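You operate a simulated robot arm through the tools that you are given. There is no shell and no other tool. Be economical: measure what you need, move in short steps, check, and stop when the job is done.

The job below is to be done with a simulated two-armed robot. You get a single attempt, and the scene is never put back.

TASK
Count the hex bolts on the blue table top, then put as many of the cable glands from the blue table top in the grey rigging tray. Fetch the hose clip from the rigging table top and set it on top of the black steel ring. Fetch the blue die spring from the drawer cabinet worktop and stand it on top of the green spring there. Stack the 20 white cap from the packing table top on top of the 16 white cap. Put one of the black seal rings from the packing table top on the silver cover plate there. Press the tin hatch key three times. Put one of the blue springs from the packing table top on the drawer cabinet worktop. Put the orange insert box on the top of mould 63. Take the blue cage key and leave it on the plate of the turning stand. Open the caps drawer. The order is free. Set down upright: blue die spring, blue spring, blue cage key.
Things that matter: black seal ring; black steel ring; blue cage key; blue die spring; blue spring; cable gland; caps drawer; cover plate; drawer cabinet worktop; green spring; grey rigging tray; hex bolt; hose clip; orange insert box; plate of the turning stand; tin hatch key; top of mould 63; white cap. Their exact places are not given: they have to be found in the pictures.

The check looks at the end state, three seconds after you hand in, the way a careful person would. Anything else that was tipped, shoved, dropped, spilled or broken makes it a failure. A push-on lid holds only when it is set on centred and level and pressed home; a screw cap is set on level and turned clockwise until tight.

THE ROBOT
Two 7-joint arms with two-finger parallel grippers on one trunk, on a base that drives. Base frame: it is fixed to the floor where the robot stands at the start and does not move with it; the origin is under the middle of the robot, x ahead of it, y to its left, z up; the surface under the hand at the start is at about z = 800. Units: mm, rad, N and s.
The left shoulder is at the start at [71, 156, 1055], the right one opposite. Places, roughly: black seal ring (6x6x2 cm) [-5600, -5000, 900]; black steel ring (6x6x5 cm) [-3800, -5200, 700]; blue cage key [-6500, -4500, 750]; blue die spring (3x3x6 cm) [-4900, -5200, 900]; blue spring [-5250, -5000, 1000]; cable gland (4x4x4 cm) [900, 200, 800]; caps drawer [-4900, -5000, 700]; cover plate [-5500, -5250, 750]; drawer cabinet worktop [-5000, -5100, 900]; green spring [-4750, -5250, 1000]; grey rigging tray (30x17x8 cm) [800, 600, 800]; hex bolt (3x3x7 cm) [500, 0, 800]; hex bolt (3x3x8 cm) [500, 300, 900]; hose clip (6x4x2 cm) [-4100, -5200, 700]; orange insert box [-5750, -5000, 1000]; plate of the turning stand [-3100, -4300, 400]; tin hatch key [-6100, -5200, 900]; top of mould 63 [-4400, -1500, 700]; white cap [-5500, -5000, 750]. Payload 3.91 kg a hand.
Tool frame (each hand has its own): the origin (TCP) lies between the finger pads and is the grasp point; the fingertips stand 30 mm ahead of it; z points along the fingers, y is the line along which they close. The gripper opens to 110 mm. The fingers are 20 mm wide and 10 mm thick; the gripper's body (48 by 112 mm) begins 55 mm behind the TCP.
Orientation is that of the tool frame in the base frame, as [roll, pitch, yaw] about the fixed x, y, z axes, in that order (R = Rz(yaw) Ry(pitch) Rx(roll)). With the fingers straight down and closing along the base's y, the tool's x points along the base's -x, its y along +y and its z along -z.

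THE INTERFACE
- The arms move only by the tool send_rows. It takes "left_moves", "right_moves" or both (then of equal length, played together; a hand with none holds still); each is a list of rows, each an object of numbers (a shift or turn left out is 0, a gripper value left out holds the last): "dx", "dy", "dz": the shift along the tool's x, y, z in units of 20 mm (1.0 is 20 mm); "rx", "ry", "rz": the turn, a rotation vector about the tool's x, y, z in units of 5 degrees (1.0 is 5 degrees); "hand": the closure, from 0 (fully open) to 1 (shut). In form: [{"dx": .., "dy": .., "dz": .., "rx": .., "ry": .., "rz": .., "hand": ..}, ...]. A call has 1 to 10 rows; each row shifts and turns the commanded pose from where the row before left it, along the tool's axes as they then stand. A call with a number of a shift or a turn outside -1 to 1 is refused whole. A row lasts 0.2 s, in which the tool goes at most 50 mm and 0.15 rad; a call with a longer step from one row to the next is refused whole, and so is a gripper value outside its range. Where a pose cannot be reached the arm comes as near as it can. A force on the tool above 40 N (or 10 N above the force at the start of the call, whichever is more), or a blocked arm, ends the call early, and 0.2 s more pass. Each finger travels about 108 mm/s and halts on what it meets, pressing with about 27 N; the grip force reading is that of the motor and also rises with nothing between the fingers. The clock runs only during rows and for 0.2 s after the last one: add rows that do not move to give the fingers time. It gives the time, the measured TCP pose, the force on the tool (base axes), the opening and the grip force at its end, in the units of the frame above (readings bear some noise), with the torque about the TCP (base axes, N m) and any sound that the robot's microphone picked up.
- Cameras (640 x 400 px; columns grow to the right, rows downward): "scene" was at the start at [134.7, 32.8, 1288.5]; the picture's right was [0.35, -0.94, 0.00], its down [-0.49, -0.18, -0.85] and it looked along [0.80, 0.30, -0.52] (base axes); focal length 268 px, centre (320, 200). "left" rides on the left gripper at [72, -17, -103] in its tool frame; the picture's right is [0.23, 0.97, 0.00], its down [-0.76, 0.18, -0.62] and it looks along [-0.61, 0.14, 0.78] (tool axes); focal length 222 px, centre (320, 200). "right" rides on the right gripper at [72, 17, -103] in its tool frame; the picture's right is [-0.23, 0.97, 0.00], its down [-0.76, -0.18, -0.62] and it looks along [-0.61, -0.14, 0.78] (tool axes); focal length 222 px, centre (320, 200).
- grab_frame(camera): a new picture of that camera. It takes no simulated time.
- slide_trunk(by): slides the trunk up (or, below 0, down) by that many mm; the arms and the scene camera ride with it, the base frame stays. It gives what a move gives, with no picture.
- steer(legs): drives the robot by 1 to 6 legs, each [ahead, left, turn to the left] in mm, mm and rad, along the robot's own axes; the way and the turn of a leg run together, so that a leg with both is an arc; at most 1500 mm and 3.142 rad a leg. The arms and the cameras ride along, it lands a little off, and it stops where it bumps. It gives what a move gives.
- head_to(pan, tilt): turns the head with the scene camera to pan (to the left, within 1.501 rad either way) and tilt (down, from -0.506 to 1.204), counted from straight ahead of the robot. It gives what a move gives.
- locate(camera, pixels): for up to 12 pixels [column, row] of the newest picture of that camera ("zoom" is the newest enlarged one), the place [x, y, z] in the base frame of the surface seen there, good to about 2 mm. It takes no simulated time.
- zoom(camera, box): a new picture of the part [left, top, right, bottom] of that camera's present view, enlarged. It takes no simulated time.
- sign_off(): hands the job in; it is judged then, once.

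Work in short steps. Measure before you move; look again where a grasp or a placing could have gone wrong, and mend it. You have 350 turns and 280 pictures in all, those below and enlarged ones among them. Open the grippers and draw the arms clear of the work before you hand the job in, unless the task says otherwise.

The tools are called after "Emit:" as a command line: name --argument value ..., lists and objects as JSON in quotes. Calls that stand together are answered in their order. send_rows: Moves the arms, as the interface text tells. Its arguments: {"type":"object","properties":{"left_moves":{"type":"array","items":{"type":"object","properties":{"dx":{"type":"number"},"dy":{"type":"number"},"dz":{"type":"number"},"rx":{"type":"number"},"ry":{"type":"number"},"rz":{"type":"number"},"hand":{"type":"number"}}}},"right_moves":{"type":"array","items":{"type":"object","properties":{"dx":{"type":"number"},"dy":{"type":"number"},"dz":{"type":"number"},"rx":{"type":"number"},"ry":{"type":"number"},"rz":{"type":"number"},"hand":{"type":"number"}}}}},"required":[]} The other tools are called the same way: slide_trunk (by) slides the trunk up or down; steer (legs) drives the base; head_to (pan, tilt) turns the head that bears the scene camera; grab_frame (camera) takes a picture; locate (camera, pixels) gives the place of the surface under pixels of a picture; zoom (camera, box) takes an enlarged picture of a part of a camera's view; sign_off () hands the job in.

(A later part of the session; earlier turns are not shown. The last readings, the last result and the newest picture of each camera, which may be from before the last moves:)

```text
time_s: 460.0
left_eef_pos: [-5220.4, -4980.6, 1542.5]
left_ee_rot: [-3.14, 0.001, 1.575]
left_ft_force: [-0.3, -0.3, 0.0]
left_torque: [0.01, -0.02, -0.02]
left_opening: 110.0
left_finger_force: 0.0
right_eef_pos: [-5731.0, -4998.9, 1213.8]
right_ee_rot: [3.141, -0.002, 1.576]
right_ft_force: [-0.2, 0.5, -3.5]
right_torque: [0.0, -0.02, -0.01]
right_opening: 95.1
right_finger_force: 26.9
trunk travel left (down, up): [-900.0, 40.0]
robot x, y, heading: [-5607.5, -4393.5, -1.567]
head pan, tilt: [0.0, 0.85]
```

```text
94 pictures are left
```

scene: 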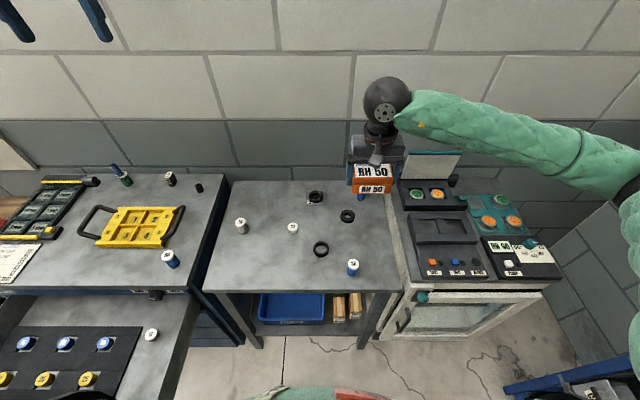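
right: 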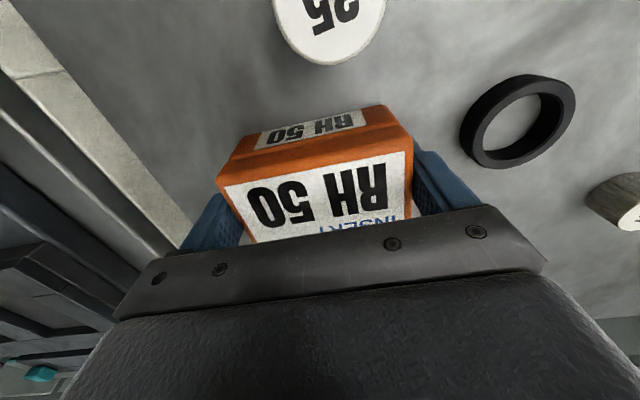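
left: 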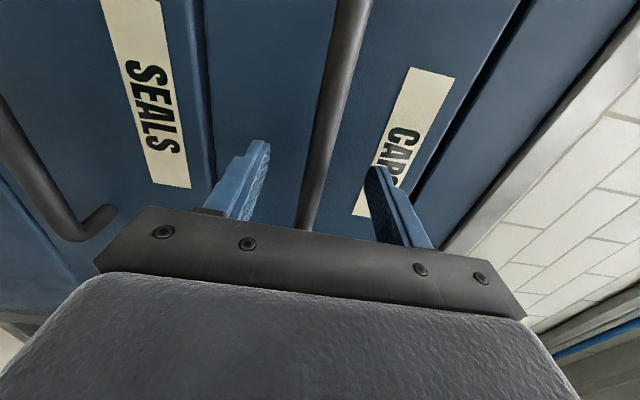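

Box is secure (~0.4 kg). I back off, turn around to face +y, and go look for mould 63.

Emit:
steer --legs '[[-900, 0, 0], [0, 0, 1.57], [1100, 0, 0], [0, 0, 1.57]]'

Emit:
head_to --pan 0 --tilt 0.45

Emit:
grab_frame --camera "scene"

```text
time_s: 477.7
left_eef_pos: [-4932.1, -2871.1, 1541.2]
left_ee_rot: [-3.14, 0.002, -1.534]
left_ft_force: [-0.2, -0.2, 0.0]
left_torque: [-0.02, 0.02, 0.02]
left_opening: 110.1
left_finger_force: 0.0
right_eef_pos: [-4421.7, -2834.6, 1213.8]
right_ee_rot: [-3.141, -0.001, -1.533]
right_ft_force: [0.7, 0.8, -3.0]
right_torque: [-0.04, 0.01, -0.02]
right_opening: 95.0
right_finger_force: 27.3
trunk travel left (down, up): [-900.0, 40.0]
robot x, y, heading: [-4527.0, -3442.2, 1.604]
head pan, tilt: [0.0, 0.85]
```

```text
time_s: 478.6
left_eef_pos: [-4933.7, -2872.1, 1541.8]
left_ee_rot: [-3.14, 0.002, -1.533]
left_ft_force: [-0.4, -0.7, -0.9]
left_torque: [0.01, -0.01, -0.03]
left_opening: 109.9
left_finger_force: 0.0
right_eef_pos: [-4422.1, -2834.6, 1213.0]
right_ee_rot: [3.141, -0.002, -1.533]
right_ft_force: [-0.4, -0.2, -4.0]
right_torque: [0.01, -0.03, 0.0]
right_opening: 94.9
right_finger_force: 26.8
trunk travel left (down, up): [-900.0, 40.0]
robot x, y, heading: [-4522.8, -3444.3, 1.61]
head pan, tilt: [0.0, 0.45]
```

```text
93 pictures are left
```

scene: 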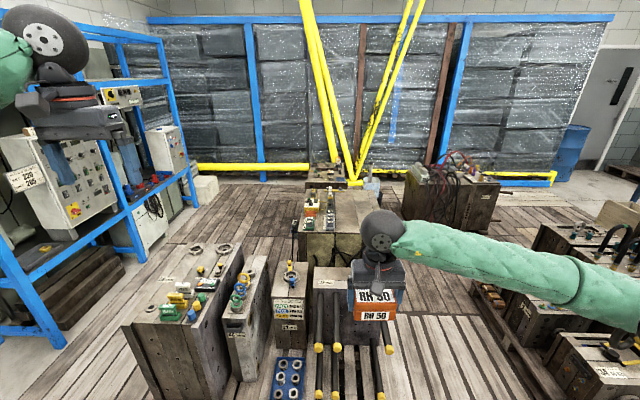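

I zoom to read mould labels.

Emit:
zoom --camera "scene" --box '[120, 220, 350, 400]'

Emit:
zoom --camera "scene" --box '[270, 150, 510, 300]'

```text
2.22 times, centred on (235, 310) of scene
```

zoom: 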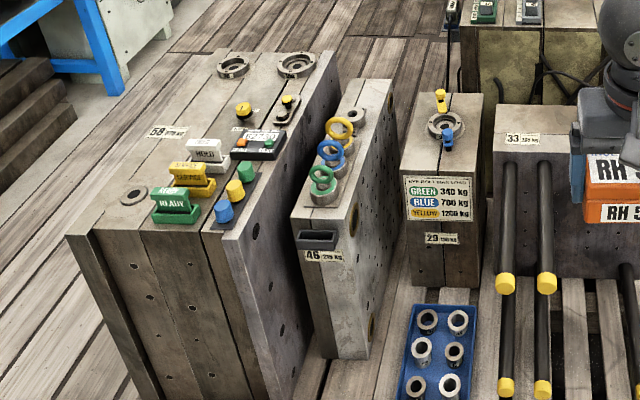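

```text
2.67 times, centred on (390, 225) of scene
```

zoom: 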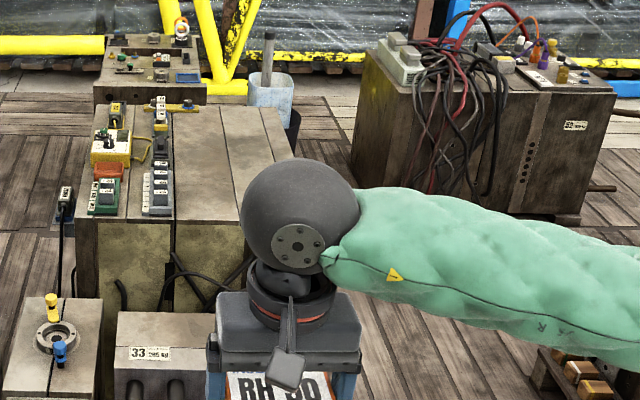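

The large mould behind 29/33 is probably the one; the arm hides it. I move the hand right and locate.

Emit:
send_rows --right_moves '[{"dy": -1}, {"dy": -1}, {"dy": -1}, {"dy": -1}, {"dy": -1}, {"dy": -1}, {"dy": -1}, {"dy": -1}, {"dy": -1}, {"dy": -1}]'

Emit:
grab_frame --camera "scene"

Emit:
zoom --camera "scene" --box '[270, 150, 450, 290]'

Emit:
locate --camera "scene" --pixels '[[345, 215], [305, 225], [370, 200], [340, 230], [320, 175], [290, 310], [340, 290], [430, 185], [200, 300], [290, 360], [380, 240]]'

```text
time_s: 480.8
left_eef_pos: [-4933.2, -2872.1, 1542.6]
left_ee_rot: [3.14, 0.003, -1.533]
left_ft_force: [0.5, -0.3, 0.8]
left_torque: [0.03, -0.01, 0.0]
left_opening: 110.1
left_finger_force: 0.0
right_eef_pos: [-4222.2, -2828.4, 1212.8]
right_ee_rot: [-3.142, 0.0, -1.533]
right_ft_force: [-0.2, 0.3, -4.0]
right_torque: [-0.04, 0.02, 0.0]
right_opening: 94.9
right_finger_force: 27.3
trunk travel left (down, up): [-900.0, 40.0]
robot x, y, heading: [-4526.2, -3442.8, 1.605]
head pan, tilt: [0.0, 0.45]
```

```text
90 pictures are left
```

scene: 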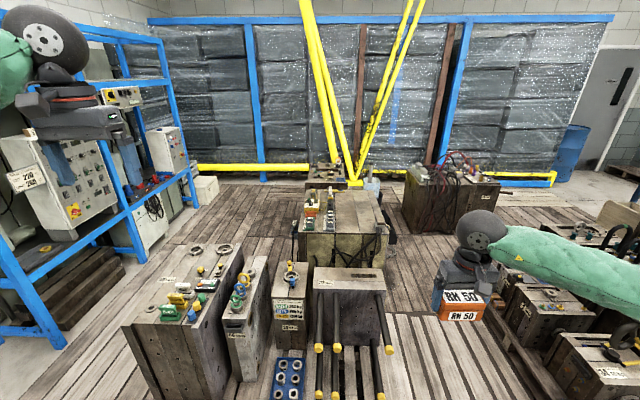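

```text
2.86 times, centred on (360, 220) of scene
```

zoom: 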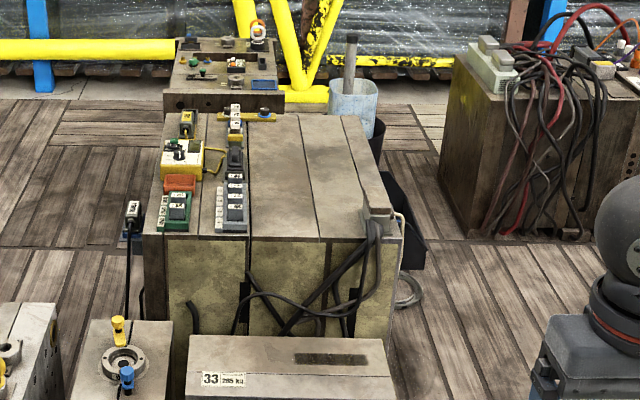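

```text
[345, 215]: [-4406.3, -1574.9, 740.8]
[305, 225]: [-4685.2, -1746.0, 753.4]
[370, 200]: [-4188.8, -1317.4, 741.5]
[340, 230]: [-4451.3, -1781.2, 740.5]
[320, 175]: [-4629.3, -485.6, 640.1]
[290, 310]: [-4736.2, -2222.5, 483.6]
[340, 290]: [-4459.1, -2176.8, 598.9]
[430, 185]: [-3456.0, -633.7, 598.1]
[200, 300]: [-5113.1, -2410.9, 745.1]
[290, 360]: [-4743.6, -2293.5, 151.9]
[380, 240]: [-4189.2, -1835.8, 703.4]
```

The large mould (top z≈741, centre ≈(-4430,-1560)) fits. I check the plank floor height, the free lane on its right, and search for its number.

Emit:
locate --camera "scene" --pixels '[[420, 340], [405, 290], [400, 390], [500, 390], [430, 260], [395, 245], [385, 350], [320, 350], [520, 330], [480, 360], [450, 390], [270, 390]]'

Emit:
zoom --camera "scene" --box '[290, 160, 410, 250]'

```text
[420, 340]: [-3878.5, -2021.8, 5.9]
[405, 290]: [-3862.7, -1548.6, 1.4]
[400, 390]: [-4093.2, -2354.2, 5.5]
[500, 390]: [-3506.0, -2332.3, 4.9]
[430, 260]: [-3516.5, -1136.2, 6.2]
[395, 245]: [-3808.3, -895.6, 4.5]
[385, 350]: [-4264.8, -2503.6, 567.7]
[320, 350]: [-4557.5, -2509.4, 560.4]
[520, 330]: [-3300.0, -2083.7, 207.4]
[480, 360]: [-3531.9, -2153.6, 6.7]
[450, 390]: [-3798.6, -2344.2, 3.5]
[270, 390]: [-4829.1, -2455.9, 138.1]
```

```text
4.44 times, centred on (350, 205) of scene
```

zoom: 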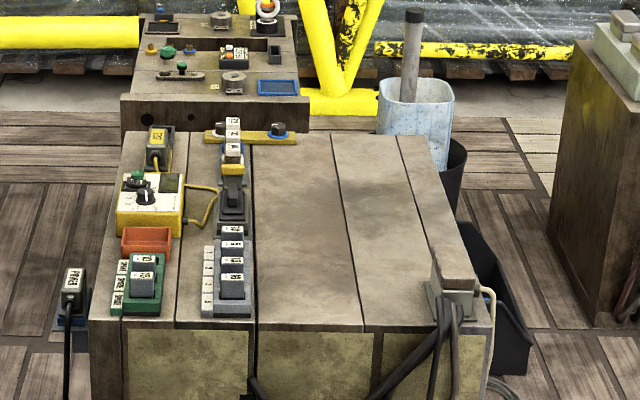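

The plank floor is drivable (z≈5). I go to x≈-3800 in front of the lane right of the mould and look again.

Emit:
steer --legs '[[0, 0, -0.035], [0, -720, 0], [350, 0, 0]]'

Emit:
head_to --pan 0 --tilt 0.7

Emit:
grab_frame --camera "scene"

```text
time_s: 486.2
left_eef_pos: [-4107.0, -2645.0, 1551.9]
left_ee_rot: [3.117, 0.008, -1.732]
left_ft_force: [0.8, -0.4, 0.9]
left_torque: [0.0, 0.05, -0.01]
left_opening: 110.0
left_finger_force: 0.2
right_eef_pos: [-3418.4, -2735.2, 1212.2]
right_ee_rot: [3.117, 0.014, -1.706]
right_ft_force: [3.0, 4.7, -4.4]
right_torque: [-0.27, 0.17, -0.02]
right_opening: 94.8
right_finger_force: 27.4
trunk travel left (down, up): [-900.0, 40.0]
robot x, y, heading: [-3854.9, -3271.5, 1.422]
head pan, tilt: [0.0, 0.45]
stopped in leg 3: the robot was blocked; the commanded pose is now the measured one
```

```text
time_s: 487.0
left_eef_pos: [-4131.2, -2633.8, 1542.3]
left_ee_rot: [3.13, -0.001, -1.725]
left_ft_force: [-1.4, 0.1, 0.9]
left_torque: [-0.03, 0.0, 0.0]
left_opening: 109.8
left_finger_force: 0.0
right_eef_pos: [-3438.3, -2723.8, 1210.1]
right_ee_rot: [3.127, 0.005, -1.697]
right_ft_force: [0.0, 0.0, -4.1]
right_torque: [-0.02, 0.01, -0.01]
right_opening: 94.8
right_finger_force: 26.1
trunk travel left (down, up): [-900.0, 40.0]
robot x, y, heading: [-3853.8, -3269.7, 1.424]
head pan, tilt: [0.0, 0.7]
```

```text
87 pictures are left
```

scene: 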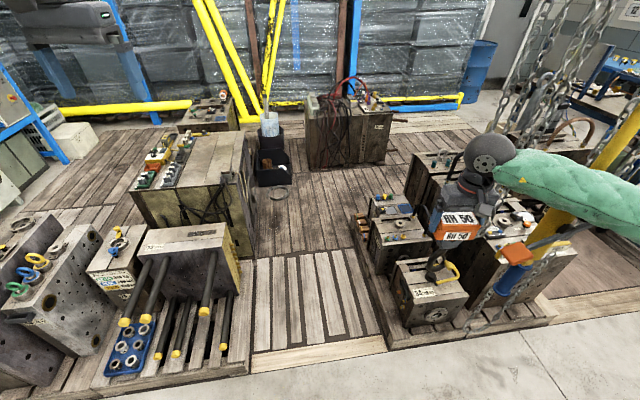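

Blocked: the right elbow seems to have met the yellow hoist pole at the right. I look there.

Emit:
head_to --pan -0.9 --tilt 0.5

Emit:
grab_frame --camera "scene"

```text
time_s: 488.2
left_eef_pos: [-4129.9, -2633.5, 1543.8]
left_ee_rot: [3.132, -0.002, -1.725]
left_ft_force: [-0.1, 0.7, -0.4]
left_torque: [0.04, 0.02, -0.03]
left_opening: 110.2
left_finger_force: 0.1
right_eef_pos: [-3437.2, -2723.3, 1209.8]
right_ee_rot: [3.131, 0.002, -1.701]
right_ft_force: [0.1, 0.0, -4.4]
right_torque: [0.0, -0.01, 0.0]
right_opening: 94.9
right_finger_force: 26.9
trunk travel left (down, up): [-900.0, 40.0]
robot x, y, heading: [-3850.6, -3272.5, 1.422]
head pan, tilt: [-0.901, 0.499]
```

```text
86 pictures are left
```

scene: 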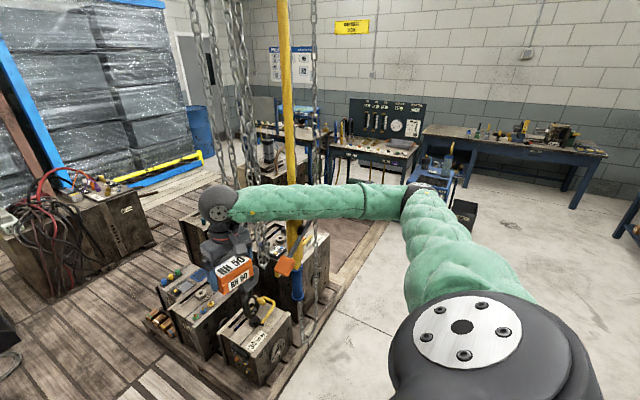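

The forearm pressed against a yellow pole standing on the right. I reverse to free it.

Emit:
steer --legs '[[-300, 0, 0]]'

Emit:
grab_frame --camera "scene"

Emit:
locate --camera "scene" --pixels '[[285, 120], [290, 200], [240, 100], [270, 340], [245, 230]]'

```text
time_s: 489.4
left_eef_pos: [-4134.3, -2708.7, 1544.9]
left_ee_rot: [3.126, -0.001, -1.727]
left_ft_force: [-0.2, -0.5, 0.4]
left_torque: [0.1, -0.08, 0.02]
left_opening: 110.0
left_finger_force: 0.1
right_eef_pos: [-3439.1, -2791.1, 1213.8]
right_ee_rot: [3.121, 0.028, -1.7]
right_ft_force: [18.4, 39.9, 2.9]
right_torque: [-0.12, -0.33, 2.79]
right_opening: 94.7
right_finger_force: 27.1
trunk travel left (down, up): [-900.0, 40.0]
robot x, y, heading: [-3865.6, -3350.1, 1.429]
head pan, tilt: [-0.901, 0.499]
stopped in leg 1: the force on the tool passed its limit at 176 N (the readings are from after the stop); the commanded pose is now the measured one
```

```text
85 pictures are left
```

scene: 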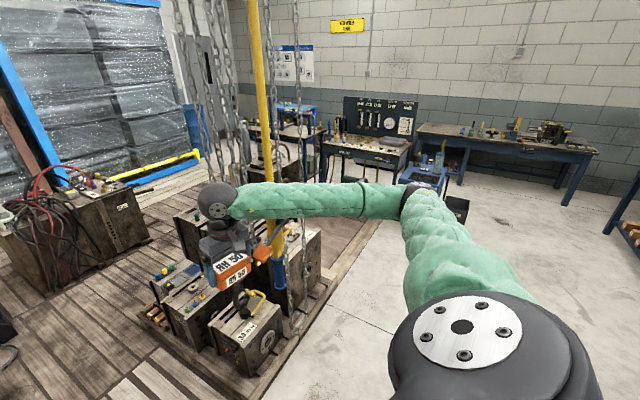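

```text
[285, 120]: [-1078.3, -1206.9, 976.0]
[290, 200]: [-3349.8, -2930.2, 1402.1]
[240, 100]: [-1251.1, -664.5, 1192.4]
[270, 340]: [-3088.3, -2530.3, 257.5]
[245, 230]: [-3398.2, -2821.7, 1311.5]
```

The tool met force while reversing: something stands behind the hand. I look closely before any further move.

Emit:
zoom --camera "scene" --box '[170, 100, 330, 340]'

Emit:
grab_frame --camera "right"

Emit:
grab_frame --camera "left"

```text
1.67 times, centred on (250, 220) of scene
```

zoom: 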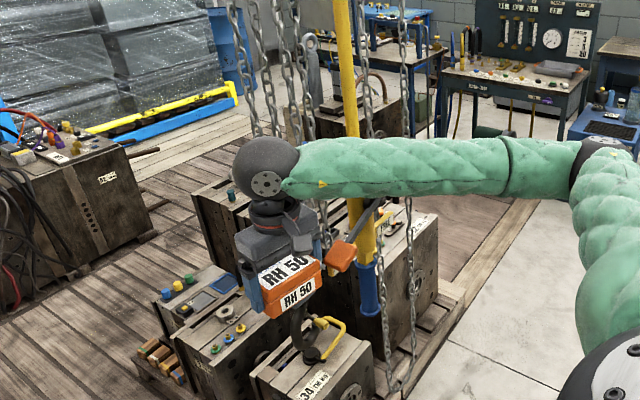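

```text
83 pictures are left
```

right: 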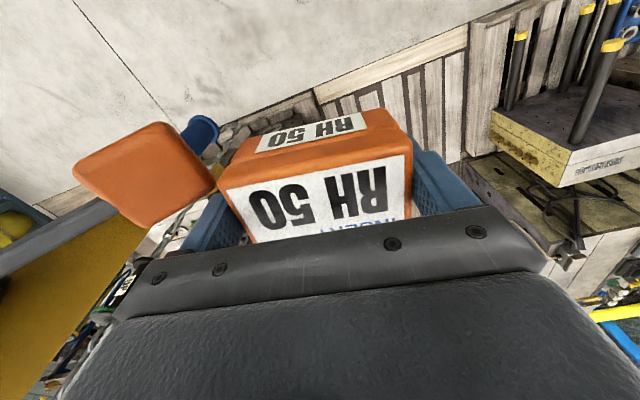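

```text
82 pictures are left
```

left: 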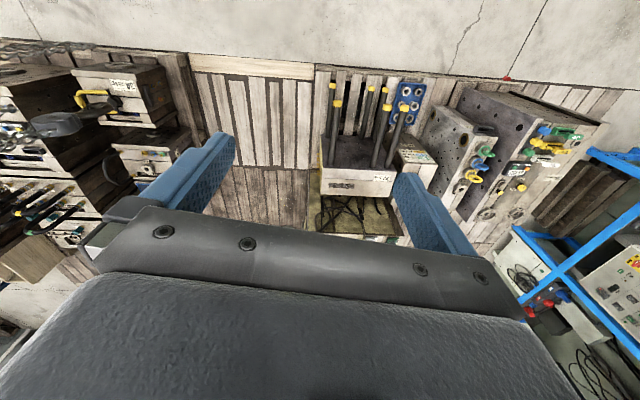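

The orange hoist paddle sits on the robot side, right of the hand. I slide the hand left (tool +y, away from it) first.

Emit:
send_rows --right_moves '[{"dy": 0.5}, {"dy": 0.7}, {"dy": 1}, {"dy": 1}, {"dy": 1}, {"dy": 1}, {"dy": 1}, {"dy": 1}, {"dy": 1}, {}]'

Emit:
grab_frame --camera "right"

Emit:
zoom --camera "scene" --box '[130, 80, 350, 320]'

```text
time_s: 491.6
left_eef_pos: [-4131.8, -2708.2, 1543.5]
left_ee_rot: [3.126, -0.001, -1.727]
left_ft_force: [0.0, 0.4, -0.4]
left_torque: [0.01, 0.02, -0.03]
left_opening: 109.9
left_finger_force: 0.2
right_eef_pos: [-3601.3, -2772.6, 1213.8]
right_ee_rot: [3.119, 0.02, -1.7]
right_ft_force: [0.4, -0.2, -2.7]
right_torque: [-0.01, -0.02, 0.02]
right_opening: 95.0
right_finger_force: 26.9
trunk travel left (down, up): [-900.0, 40.0]
robot x, y, heading: [-3865.3, -3348.4, 1.417]
head pan, tilt: [-0.901, 0.499]
```

```text
81 pictures are left
```

right: 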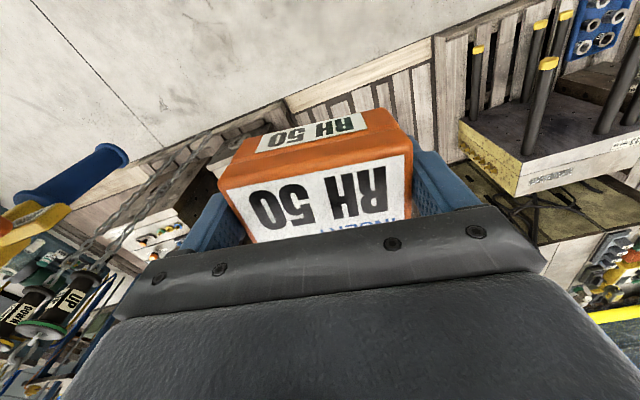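

```text
1.67 times, centred on (240, 200) of scene
```

zoom: 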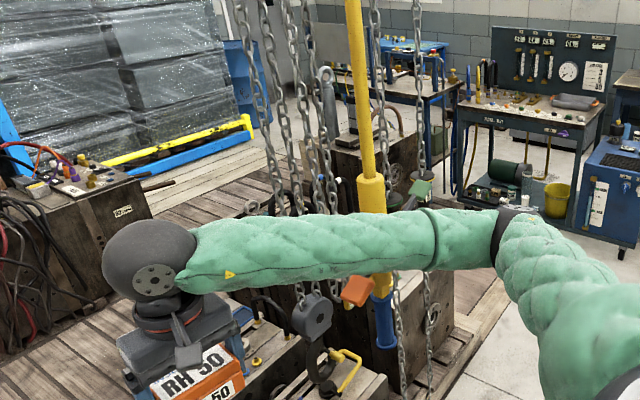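

Free now. I reverse in short legs.

Emit:
steer --legs '[[-120, 0, 0]]'

Emit:
steer --legs '[[-200, 0, 0.15]]'

Emit:
grab_frame --camera "scene"

```text
time_s: 492.8
left_eef_pos: [-4147.5, -2827.2, 1543.2]
left_ee_rot: [3.124, -0.005, -1.731]
left_ft_force: [-0.4, -0.4, 0.6]
left_torque: [0.01, 0.0, 0.02]
left_opening: 109.9
left_finger_force: 0.1
right_eef_pos: [-3619.0, -2893.5, 1214.6]
right_ee_rot: [3.121, 0.02, -1.706]
right_ft_force: [-0.1, 0.0, -3.5]
right_torque: [0.0, -0.01, -0.03]
right_opening: 94.8
right_finger_force: 26.3
trunk travel left (down, up): [-900.0, 40.0]
robot x, y, heading: [-3878.8, -3468.8, 1.418]
head pan, tilt: [-0.901, 0.499]
```

```text
time_s: 494.4
left_eef_pos: [-4254.2, -3066.9, 1541.2]
left_ee_rot: [3.128, -0.005, -1.583]
left_ft_force: [0.6, -1.1, 0.3]
left_torque: [-0.06, 0.0, 0.02]
left_opening: 110.1
left_finger_force: 0.1
right_eef_pos: [-3721.6, -3053.3, 1213.2]
right_ee_rot: [3.12, 0.019, -1.553]
right_ft_force: [0.6, -0.4, -3.8]
right_torque: [-0.02, 0.01, 0.0]
right_opening: 94.7
right_finger_force: 26.7
trunk travel left (down, up): [-900.0, 40.0]
robot x, y, heading: [-3896.4, -3668.2, 1.57]
head pan, tilt: [-0.901, 0.499]
```

```text
79 pictures are left
```

scene: 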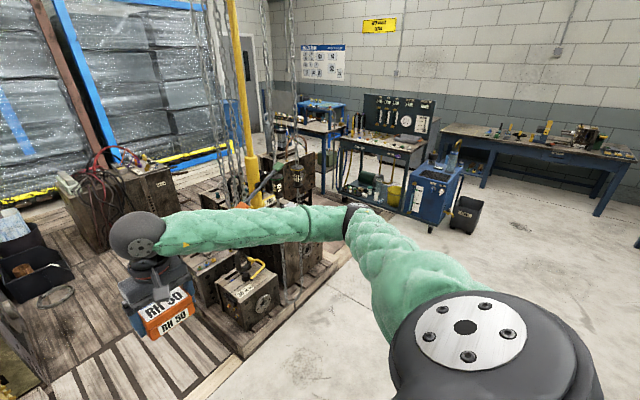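

Free. I locate the elbow and the pole for planning the approach.

Emit:
locate --camera "scene" --pixels '[[352, 215], [240, 120], [250, 170], [255, 200], [225, 100], [300, 260], [245, 350], [450, 200], [40, 270]]'

Emit:
head_to --pan 0 --tilt 0.6

Emit:
grab_frame --camera "scene"

```text
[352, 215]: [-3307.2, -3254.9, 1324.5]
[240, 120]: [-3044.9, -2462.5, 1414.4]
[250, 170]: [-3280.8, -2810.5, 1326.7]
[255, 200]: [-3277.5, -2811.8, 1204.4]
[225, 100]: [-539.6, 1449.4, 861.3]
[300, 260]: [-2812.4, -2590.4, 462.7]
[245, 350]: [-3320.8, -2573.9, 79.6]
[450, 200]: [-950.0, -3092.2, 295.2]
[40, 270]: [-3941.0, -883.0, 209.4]
```

```text
time_s: 495.6
left_eef_pos: [-4256.7, -3069.2, 1542.0]
left_ee_rot: [3.126, -0.003, -1.584]
left_ft_force: [-0.8, 0.4, 0.0]
left_torque: [0.03, 0.0, -0.01]
left_opening: 110.1
left_finger_force: 0.0
right_eef_pos: [-3719.9, -3054.4, 1213.9]
right_ee_rot: [3.119, 0.021, -1.555]
right_ft_force: [-0.2, -0.3, -4.7]
right_torque: [-0.02, 0.01, 0.0]
right_opening: 95.0
right_finger_force: 27.3
trunk travel left (down, up): [-900.0, 40.0]
robot x, y, heading: [-3894.1, -3664.8, 1.568]
head pan, tilt: [0.0, 0.6]
```

```text
78 pictures are left
```

scene: 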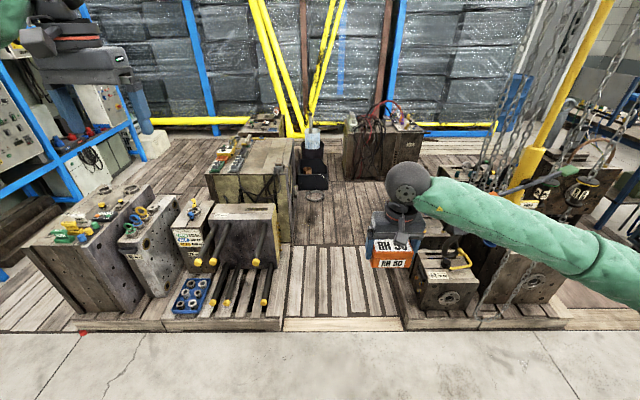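

The arm needs clearance on the right, so I will enter the lane turned 45° left. First I measure the lane edges.

Emit:
locate --camera "scene" --pixels '[[284, 322], [404, 322], [340, 323], [345, 280], [288, 255], [390, 290], [279, 310], [412, 310], [315, 195], [293, 215]]'

Emit:
zoom --camera "scene" --box '[190, 120, 430, 340]'

```text
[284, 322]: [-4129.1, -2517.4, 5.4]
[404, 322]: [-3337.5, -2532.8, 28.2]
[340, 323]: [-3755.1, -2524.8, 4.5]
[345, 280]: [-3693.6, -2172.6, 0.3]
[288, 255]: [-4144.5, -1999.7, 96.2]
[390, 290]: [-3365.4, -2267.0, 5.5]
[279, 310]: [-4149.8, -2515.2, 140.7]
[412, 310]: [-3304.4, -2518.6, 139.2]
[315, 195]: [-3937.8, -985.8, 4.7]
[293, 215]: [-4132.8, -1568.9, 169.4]
```

```text
1.82 times, centred on (310, 230) of scene
```

zoom: 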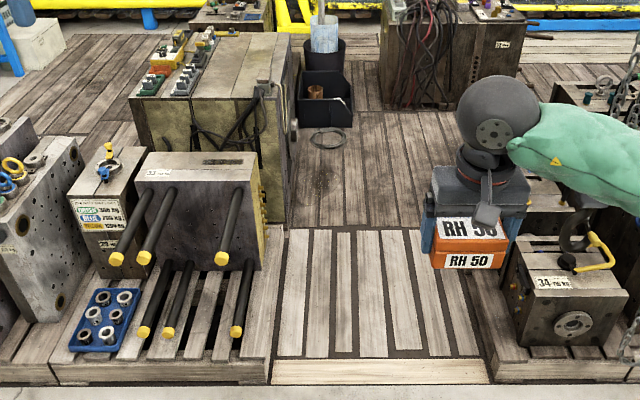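

Lane is x -4140…-3340. I turn to face -x (base square to the lane), then strafe right (+y) in steps; the right arm then reaches over the mould.

Emit:
steer --legs '[[0, 0, 1.573], [-150, -700, 0]]'

Emit:
head_to --pan -0.9 --tilt 0.7

Emit:
grab_frame --camera "scene"

```text
time_s: 503.3
left_eef_pos: [-4327.4, -3308.9, 1543.0]
left_ee_rot: [3.126, -0.004, -0.038]
left_ft_force: [0.5, -0.5, -0.4]
left_torque: [-0.01, -0.02, 0.02]
left_opening: 109.9
left_finger_force: 0.0
right_eef_pos: [-4327.3, -2775.0, 1214.7]
right_ee_rot: [3.12, 0.021, -0.009]
right_ft_force: [0.0, -0.4, -3.2]
right_torque: [-0.02, -0.01, -0.02]
right_opening: 95.0
right_finger_force: 27.3
trunk travel left (down, up): [-900.0, 40.0]
robot x, y, heading: [-3721.5, -2967.7, 3.112]
head pan, tilt: [0.0, 0.6]
```

```text
time_s: 504.5
left_eef_pos: [-4328.3, -3308.9, 1543.7]
left_ee_rot: [3.126, -0.003, -0.036]
left_ft_force: [0.2, 0.1, 0.5]
left_torque: [0.02, 0.03, 0.01]
left_opening: 110.2
left_finger_force: 0.1
right_eef_pos: [-4327.0, -2773.7, 1214.1]
right_ee_rot: [3.121, 0.02, -0.008]
right_ft_force: [0.2, -0.2, -3.6]
right_torque: [0.0, -0.04, -0.01]
right_opening: 94.9
right_finger_force: 27.4
trunk travel left (down, up): [-900.0, 40.0]
robot x, y, heading: [-3727.5, -2964.2, 3.113]
head pan, tilt: [-0.901, 0.7]
```

```text
76 pictures are left
```

scene: 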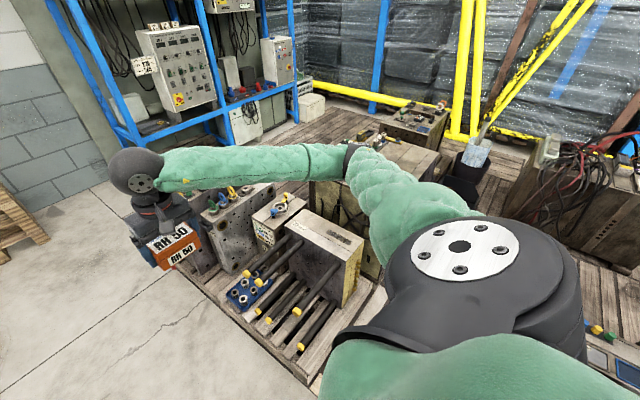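

On course. I correct the heading and strafe on into the lane in two legs.

Emit:
steer --legs '[[15, 0, 0.028], [0, -380, 0]]'

Emit:
steer --legs '[[0, -180, 0]]'

Emit:
grab_frame --camera "scene"

```text
time_s: 507.3
left_eef_pos: [-4332.5, -2943.6, 1542.3]
left_ee_rot: [3.126, -0.003, -0.008]
left_ft_force: [0.1, 0.0, -0.8]
left_torque: [-0.01, 0.0, 0.0]
left_opening: 110.0
left_finger_force: 0.1
right_eef_pos: [-4348.5, -2408.3, 1214.0]
right_ee_rot: [3.121, 0.022, 0.019]
right_ft_force: [0.8, -0.2, -3.4]
right_torque: [-0.02, -0.03, 0.03]
right_opening: 94.8
right_finger_force: 26.6
trunk travel left (down, up): [-900.0, 40.0]
robot x, y, heading: [-3739.5, -2584.6, -3.141]
head pan, tilt: [-0.901, 0.7]
```

```text
time_s: 508.8
left_eef_pos: [-4332.6, -2763.2, 1543.0]
left_ee_rot: [3.129, -0.002, -0.013]
left_ft_force: [-0.1, 0.3, -0.3]
left_torque: [-0.01, -0.02, 0.05]
left_opening: 110.2
left_finger_force: 0.0
right_eef_pos: [-4346.7, -2229.5, 1214.0]
right_ee_rot: [3.121, 0.02, 0.018]
right_ft_force: [0.0, 0.3, -3.5]
right_torque: [0.0, 0.0, 0.0]
right_opening: 95.1
right_finger_force: 26.6
trunk travel left (down, up): [-900.0, 40.0]
robot x, y, heading: [-3737.9, -2402.2, 3.135]
head pan, tilt: [-0.901, 0.7]
```

```text
75 pictures are left
```

scene: 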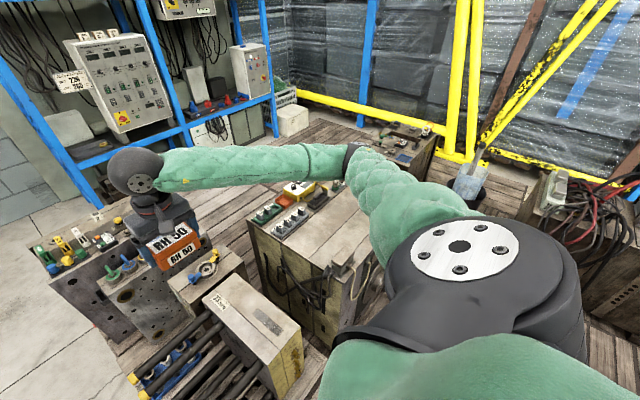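

No bumps. I go 200 mm further so the mould's top is in comfortable reach.

Emit:
steer --legs '[[0, -220, 0.007]]'

Emit:
head_to --pan -0.75 --tilt 0.75

Emit:
grab_frame --camera "scene"

```text
time_s: 510.5
left_eef_pos: [-4331.0, -2547.2, 1542.8]
left_ee_rot: [3.128, -0.004, -0.003]
left_ft_force: [-0.6, -0.4, 1.7]
left_torque: [0.01, 0.0, 0.0]
left_opening: 110.0
left_finger_force: 0.1
right_eef_pos: [-4347.8, -2012.3, 1214.0]
right_ee_rot: [3.119, 0.019, 0.024]
right_ft_force: [-0.5, 1.1, -4.1]
right_torque: [0.02, -0.02, -0.01]
right_opening: 95.1
right_finger_force: 27.4
trunk travel left (down, up): [-900.0, 40.0]
robot x, y, heading: [-3739.9, -2181.8, -3.137]
head pan, tilt: [-0.901, 0.7]
```

```text
time_s: 511.2
left_eef_pos: [-4330.6, -2543.4, 1542.4]
left_ee_rot: [3.126, -0.003, -0.003]
left_ft_force: [-0.5, 0.4, -0.2]
left_torque: [-0.02, 0.02, 0.01]
left_opening: 110.0
left_finger_force: 0.0
right_eef_pos: [-4347.6, -2010.7, 1214.0]
right_ee_rot: [3.119, 0.021, 0.024]
right_ft_force: [-0.7, -0.3, -3.0]
right_torque: [-0.02, 0.01, -0.01]
right_opening: 95.1
right_finger_force: 26.7
trunk travel left (down, up): [-900.0, 40.0]
robot x, y, heading: [-3738.1, -2181.8, -3.137]
head pan, tilt: [-0.75, 0.75]
```

```text
74 pictures are left
```

scene: 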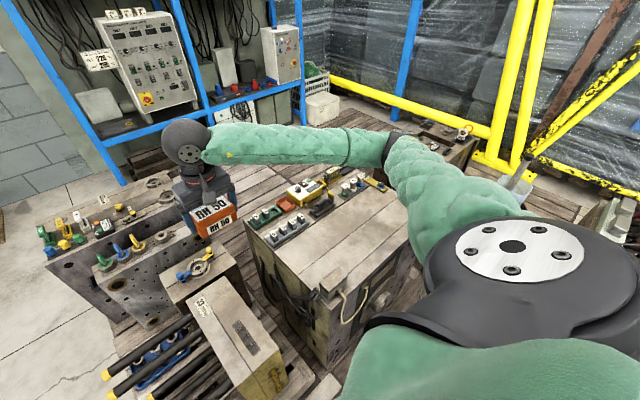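

I look for the mould's number and choose a free spot on top.

Emit:
zoom --camera "scene" --box '[240, 160, 420, 370]'

Emit:
locate --camera "scene" --pixels '[[320, 235], [350, 240], [380, 210], [340, 215], [300, 250], [330, 270], [395, 230], [345, 265], [360, 200], [300, 225], [385, 285]]'

```text
1.90 times, centred on (330, 265) of scene
```

zoom: 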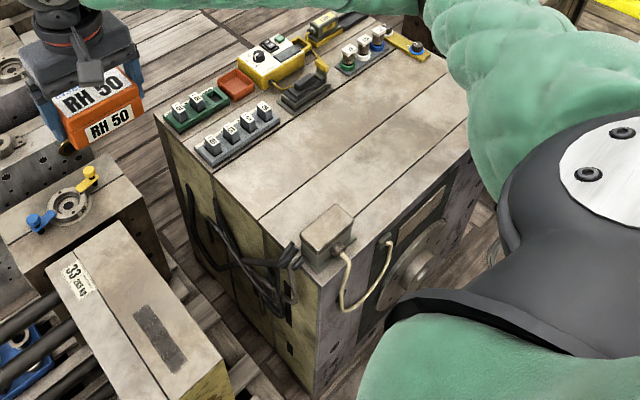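

```text
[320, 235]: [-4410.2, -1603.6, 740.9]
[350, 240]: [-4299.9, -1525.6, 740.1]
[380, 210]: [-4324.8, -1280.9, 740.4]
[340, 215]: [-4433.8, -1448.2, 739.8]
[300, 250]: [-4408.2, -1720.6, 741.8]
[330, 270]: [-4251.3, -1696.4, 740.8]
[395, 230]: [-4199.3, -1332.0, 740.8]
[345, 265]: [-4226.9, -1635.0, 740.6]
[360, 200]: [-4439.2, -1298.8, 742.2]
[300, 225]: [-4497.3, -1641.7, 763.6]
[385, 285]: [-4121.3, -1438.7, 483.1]
```

I zoom on the plaque on its right side to check the number.

Emit:
zoom --camera "scene" --box '[355, 240, 425, 310]'

Emit:
grab_frame --camera "right"

Emit:
grab_frame --camera "left"

```text
5.71 times, centred on (390, 275) of scene
```

zoom: 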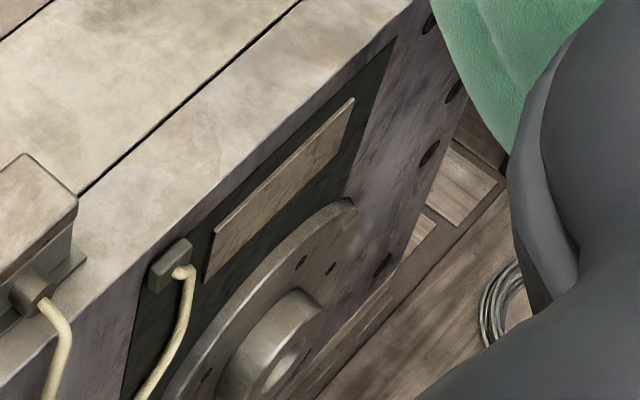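

```text
71 pictures are left
```

right: 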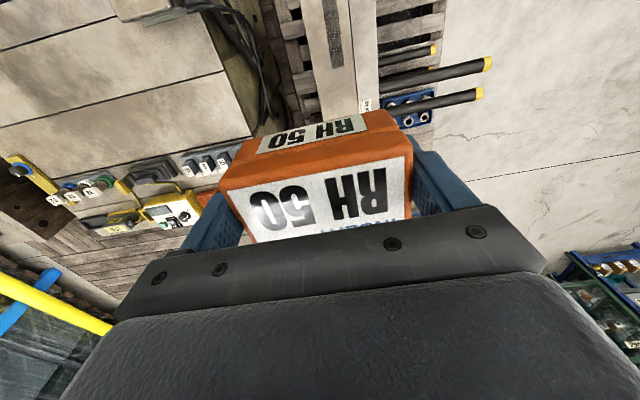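

```text
70 pictures are left
```

left: 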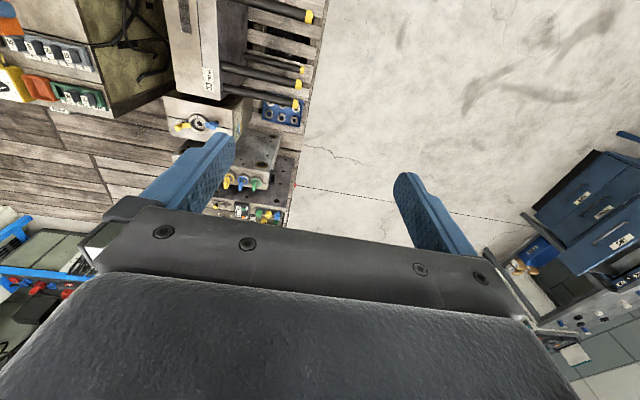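

A white tag is visible at (60,107) on the mould's far side in the left view; I zoom in.

Emit:
zoom --camera "left" --box '[20, 80, 110, 140]'

Emit:
zoom --camera "scene" --box '[380, 110, 480, 180]'

```text
6.67 times, centred on (65, 110) of left
```

zoom: 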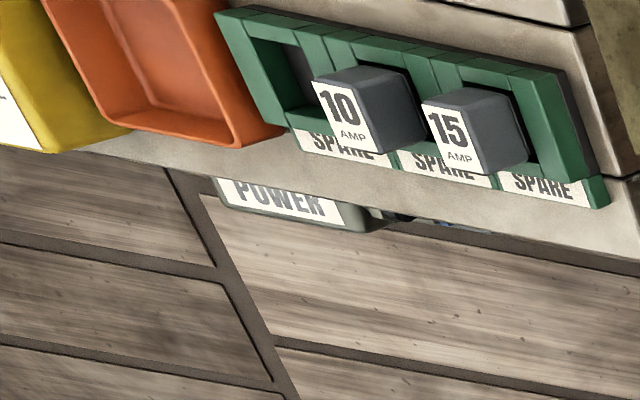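

```text
5.71 times, centred on (430, 145) of scene
```

zoom: 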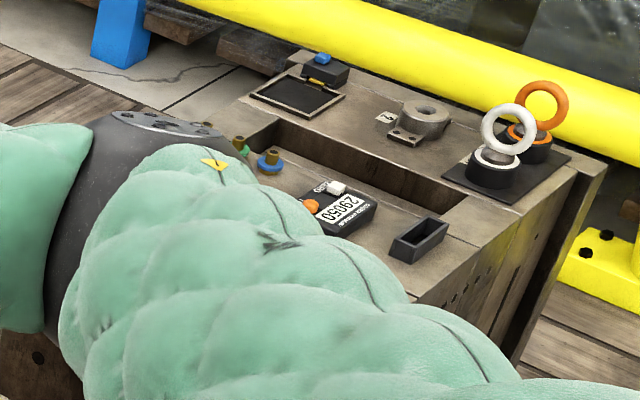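

Other numbers are ruled out (29, 33, 46, 58, 24, 52), and the given place matches, so this is mould 63. I move the box over its free top at about (-4320,-1600).

Emit:
send_rows --right_moves '[{"dy": -1, "rx": 0.25, "ry": 0.22}, {"dy": -1}, {"dy": -1}, {"dy": -1}, {"dy": -1}, {"dy": -1}, {"dy": -1}, {"dy": -1}, {"dy": -1}, {"dy": -1}]'

Emit:
send_rows --right_moves '[{"dy": -1, "dx": 0.2}, {"dy": -1, "dx": 0.2}, {"dy": -1, "dx": 0.2}, {"dy": -1, "dx": 0.2}, {"dy": -1, "dx": 0.2}, {"dy": -1}, {"dy": -1}, {"dy": -1}, {"dy": -1}, {"dy": -1}]'

Emit:
grab_frame --camera "scene"

Emit:
grab_frame --camera "right"

```text
time_s: 513.4
left_eef_pos: [-4331.1, -2544.7, 1543.0]
left_ee_rot: [3.125, -0.003, -0.004]
left_ft_force: [0.2, 0.3, 0.3]
left_torque: [-0.01, 0.02, 0.01]
left_opening: 110.0
left_finger_force: 0.1
right_eef_pos: [-4352.7, -1812.1, 1214.5]
right_ee_rot: [3.141, 0.002, 0.025]
right_ft_force: [0.2, -0.4, -3.8]
right_torque: [0.0, 0.0, 0.01]
right_opening: 94.7
right_finger_force: 27.4
trunk travel left (down, up): [-900.0, 40.0]
robot x, y, heading: [-3734.7, -2182.7, -3.139]
head pan, tilt: [-0.75, 0.75]
```

```text
time_s: 515.6
left_eef_pos: [-4331.0, -2544.9, 1543.6]
left_ee_rot: [3.127, -0.005, -0.003]
left_ft_force: [0.1, 0.5, -0.7]
left_torque: [0.01, -0.01, 0.0]
left_opening: 110.1
left_finger_force: 0.0
right_eef_pos: [-4337.7, -1610.7, 1212.3]
right_ee_rot: [-3.14, 0.004, 0.026]
right_ft_force: [0.8, -0.2, -4.2]
right_torque: [-0.03, -0.04, 0.01]
right_opening: 94.8
right_finger_force: 26.5
trunk travel left (down, up): [-900.0, 40.0]
robot x, y, heading: [-3736.5, -2183.5, -3.134]
head pan, tilt: [-0.75, 0.75]
```

```text
67 pictures are left
```

scene: 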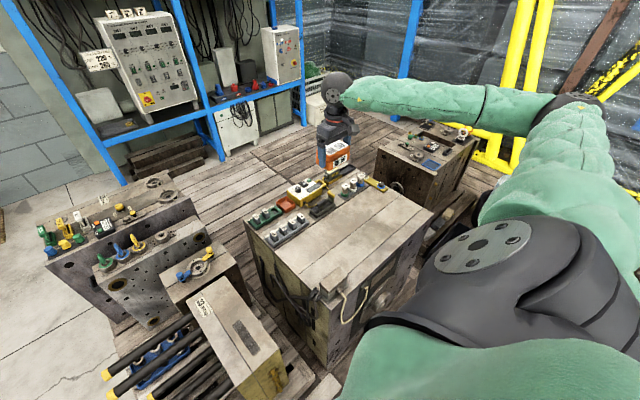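

```text
66 pictures are left
```

right: 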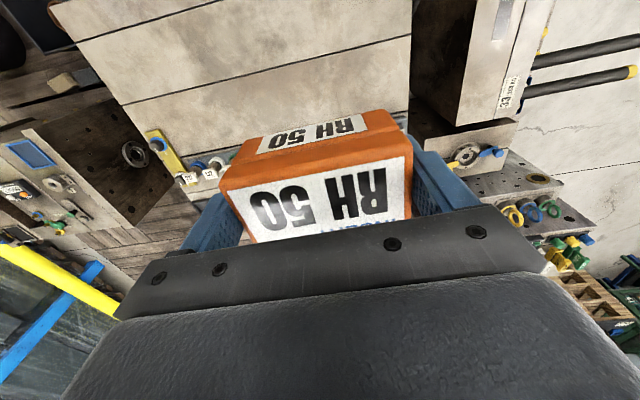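

Clear spot below. I lower the box with the arm in stages.

Emit:
send_rows --right_moves '[{"dz": 1}, {"dz": 1}, {"dz": 1}, {"dz": 1}, {"dz": 1}, {"dz": 1}, {"dz": 1}, {"dz": 1}, {"dz": 1}, {"dz": 1}]'

Emit:
send_rows --right_moves '[{"dz": 1}, {"dz": 1}, {"dz": 1}, {"dz": 1}, {"dz": 1}, {"dz": 1}, {"dz": 1}, {"dz": 1}, {}]'

Emit:
grab_frame --camera "scene"

Emit:
grab_frame --camera "right"

```text
time_s: 517.8
left_eef_pos: [-4331.3, -2544.8, 1542.2]
left_ee_rot: [3.126, -0.002, -0.003]
left_ft_force: [0.4, 0.3, 0.8]
left_torque: [0.02, -0.01, 0.03]
left_opening: 110.2
left_finger_force: 0.0
right_eef_pos: [-4339.3, -1609.6, 1014.3]
right_ee_rot: [-3.141, 0.0, 0.025]
right_ft_force: [0.6, -0.7, -3.1]
right_torque: [0.02, -0.03, 0.02]
right_opening: 95.2
right_finger_force: 27.0
trunk travel left (down, up): [-900.0, 40.0]
robot x, y, heading: [-3739.4, -2181.5, -3.137]
head pan, tilt: [-0.75, 0.75]
```

```text
time_s: 519.8
left_eef_pos: [-4331.8, -2545.3, 1542.6]
left_ee_rot: [3.125, -0.002, -0.003]
left_ft_force: [0.1, 0.7, 0.0]
left_torque: [0.0, 0.01, 0.0]
left_opening: 110.1
left_finger_force: 0.2
right_eef_pos: [-4336.7, -1611.1, 853.9]
right_ee_rot: [-3.141, 0.002, 0.025]
right_ft_force: [-0.3, -0.7, -3.9]
right_torque: [-0.03, -0.03, -0.02]
right_opening: 94.9
right_finger_force: 27.0
trunk travel left (down, up): [-900.0, 40.0]
robot x, y, heading: [-3734.4, -2179.5, -3.133]
head pan, tilt: [-0.75, 0.75]
```

```text
65 pictures are left
```

scene: 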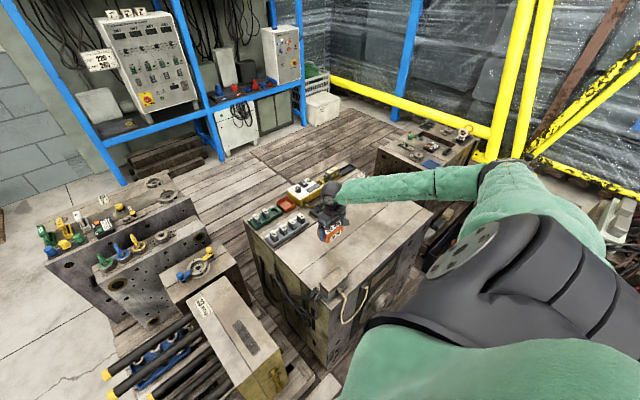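

```text
64 pictures are left
```

right: 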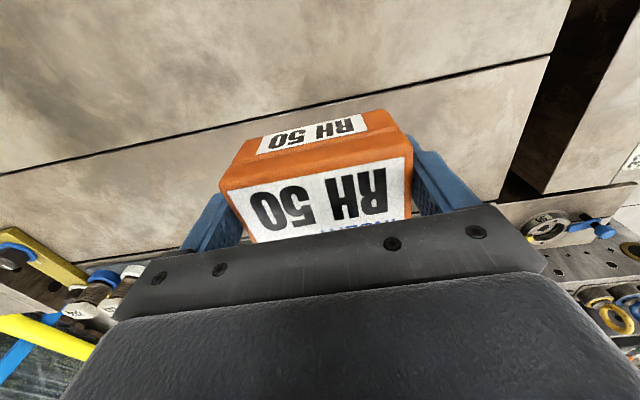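

Good. Lower 68 mm more, then in small steps to contact.

Emit:
send_rows --right_moves '[{"dz": 1}, {"dz": 1}, {"dz": 1}, {"dz": 0.4}, {}]'

Emit:
send_rows --right_moves '[{"dz": 0.15}, {}]'

Emit:
send_rows --right_moves '[{"dz": 0.1}, {}]'

```text
time_s: 521.0
left_eef_pos: [-4330.2, -2545.7, 1542.3]
left_ee_rot: [3.125, -0.004, -0.003]
left_ft_force: [-0.8, -0.6, 0.0]
left_torque: [0.04, 0.02, -0.04]
left_opening: 110.1
left_finger_force: 0.0
right_eef_pos: [-4338.6, -1613.0, 785.6]
right_ee_rot: [-3.14, 0.001, 0.025]
right_ft_force: [-0.4, 0.0, -3.5]
right_torque: [-0.03, -0.01, 0.0]
right_opening: 94.7
right_finger_force: 26.4
trunk travel left (down, up): [-900.0, 40.0]
robot x, y, heading: [-3737.8, -2181.6, -3.137]
head pan, tilt: [-0.75, 0.75]
```

```text
time_s: 521.6
left_eef_pos: [-4330.2, -2544.4, 1543.2]
left_ee_rot: [3.127, -0.003, -0.004]
left_ft_force: [-0.1, -0.2, -0.1]
left_torque: [-0.01, 0.01, 0.0]
left_opening: 109.9
left_finger_force: 0.1
right_eef_pos: [-4339.5, -1612.3, 783.8]
right_ee_rot: [3.141, 0.001, 0.023]
right_ft_force: [-0.7, 0.4, -4.6]
right_torque: [-0.04, -0.02, 0.02]
right_opening: 94.9
right_finger_force: 26.3
trunk travel left (down, up): [-900.0, 40.0]
robot x, y, heading: [-3740.2, -2179.5, -3.133]
head pan, tilt: [-0.75, 0.75]
```

```text
time_s: 522.2
left_eef_pos: [-4330.7, -2544.2, 1542.8]
left_ee_rot: [3.127, -0.004, -0.004]
left_ft_force: [-0.3, 0.2, -0.2]
left_torque: [0.03, -0.02, -0.01]
left_opening: 109.9
left_finger_force: 0.2
right_eef_pos: [-4339.5, -1611.4, 781.5]
right_ee_rot: [-3.141, 0.004, 0.025]
right_ft_force: [1.0, 0.2, -4.2]
right_torque: [0.02, -0.01, 0.0]
right_opening: 94.9
right_finger_force: 27.0
trunk travel left (down, up): [-900.0, 40.0]
robot x, y, heading: [-3735.7, -2181.6, -3.137]
head pan, tilt: [-0.75, 0.75]
```

Emit:
send_rows --right_moves '[{"dz": 0.08}, {}]'

Emit:
send_rows --right_moves '[{"dz": 0.06}, {}]'

```text
time_s: 522.8
left_eef_pos: [-4331.0, -2546.0, 1542.7]
left_ee_rot: [3.125, -0.003, -0.003]
left_ft_force: [-0.1, 0.1, -0.4]
left_torque: [0.02, -0.01, 0.0]
left_opening: 109.9
left_finger_force: 0.2
right_eef_pos: [-4337.9, -1611.5, 780.0]
right_ee_rot: [3.141, 0.002, 0.024]
right_ft_force: [-0.2, -1.4, -1.4]
right_torque: [0.09, -0.04, 0.0]
right_opening: 95.1
right_finger_force: 27.1
trunk travel left (down, up): [-900.0, 40.0]
robot x, y, heading: [-3735.9, -2177.1, -3.137]
head pan, tilt: [-0.75, 0.75]
```

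```text
time_s: 523.4
left_eef_pos: [-4330.3, -2545.6, 1543.4]
left_ee_rot: [3.127, -0.004, -0.004]
left_ft_force: [-1.0, -0.1, -0.3]
left_torque: [0.0, -0.05, 0.01]
left_opening: 109.9
left_finger_force: 0.1
right_eef_pos: [-4339.3, -1612.4, 779.7]
right_ee_rot: [-3.141, 0.003, 0.023]
right_ft_force: [1.7, -2.9, 10.7]
right_torque: [-0.43, -0.48, -0.04]
right_opening: 95.0
right_finger_force: 27.4
trunk travel left (down, up): [-900.0, 40.0]
robot x, y, heading: [-3740.2, -2179.0, -3.138]
head pan, tilt: [-0.75, 0.75]
```

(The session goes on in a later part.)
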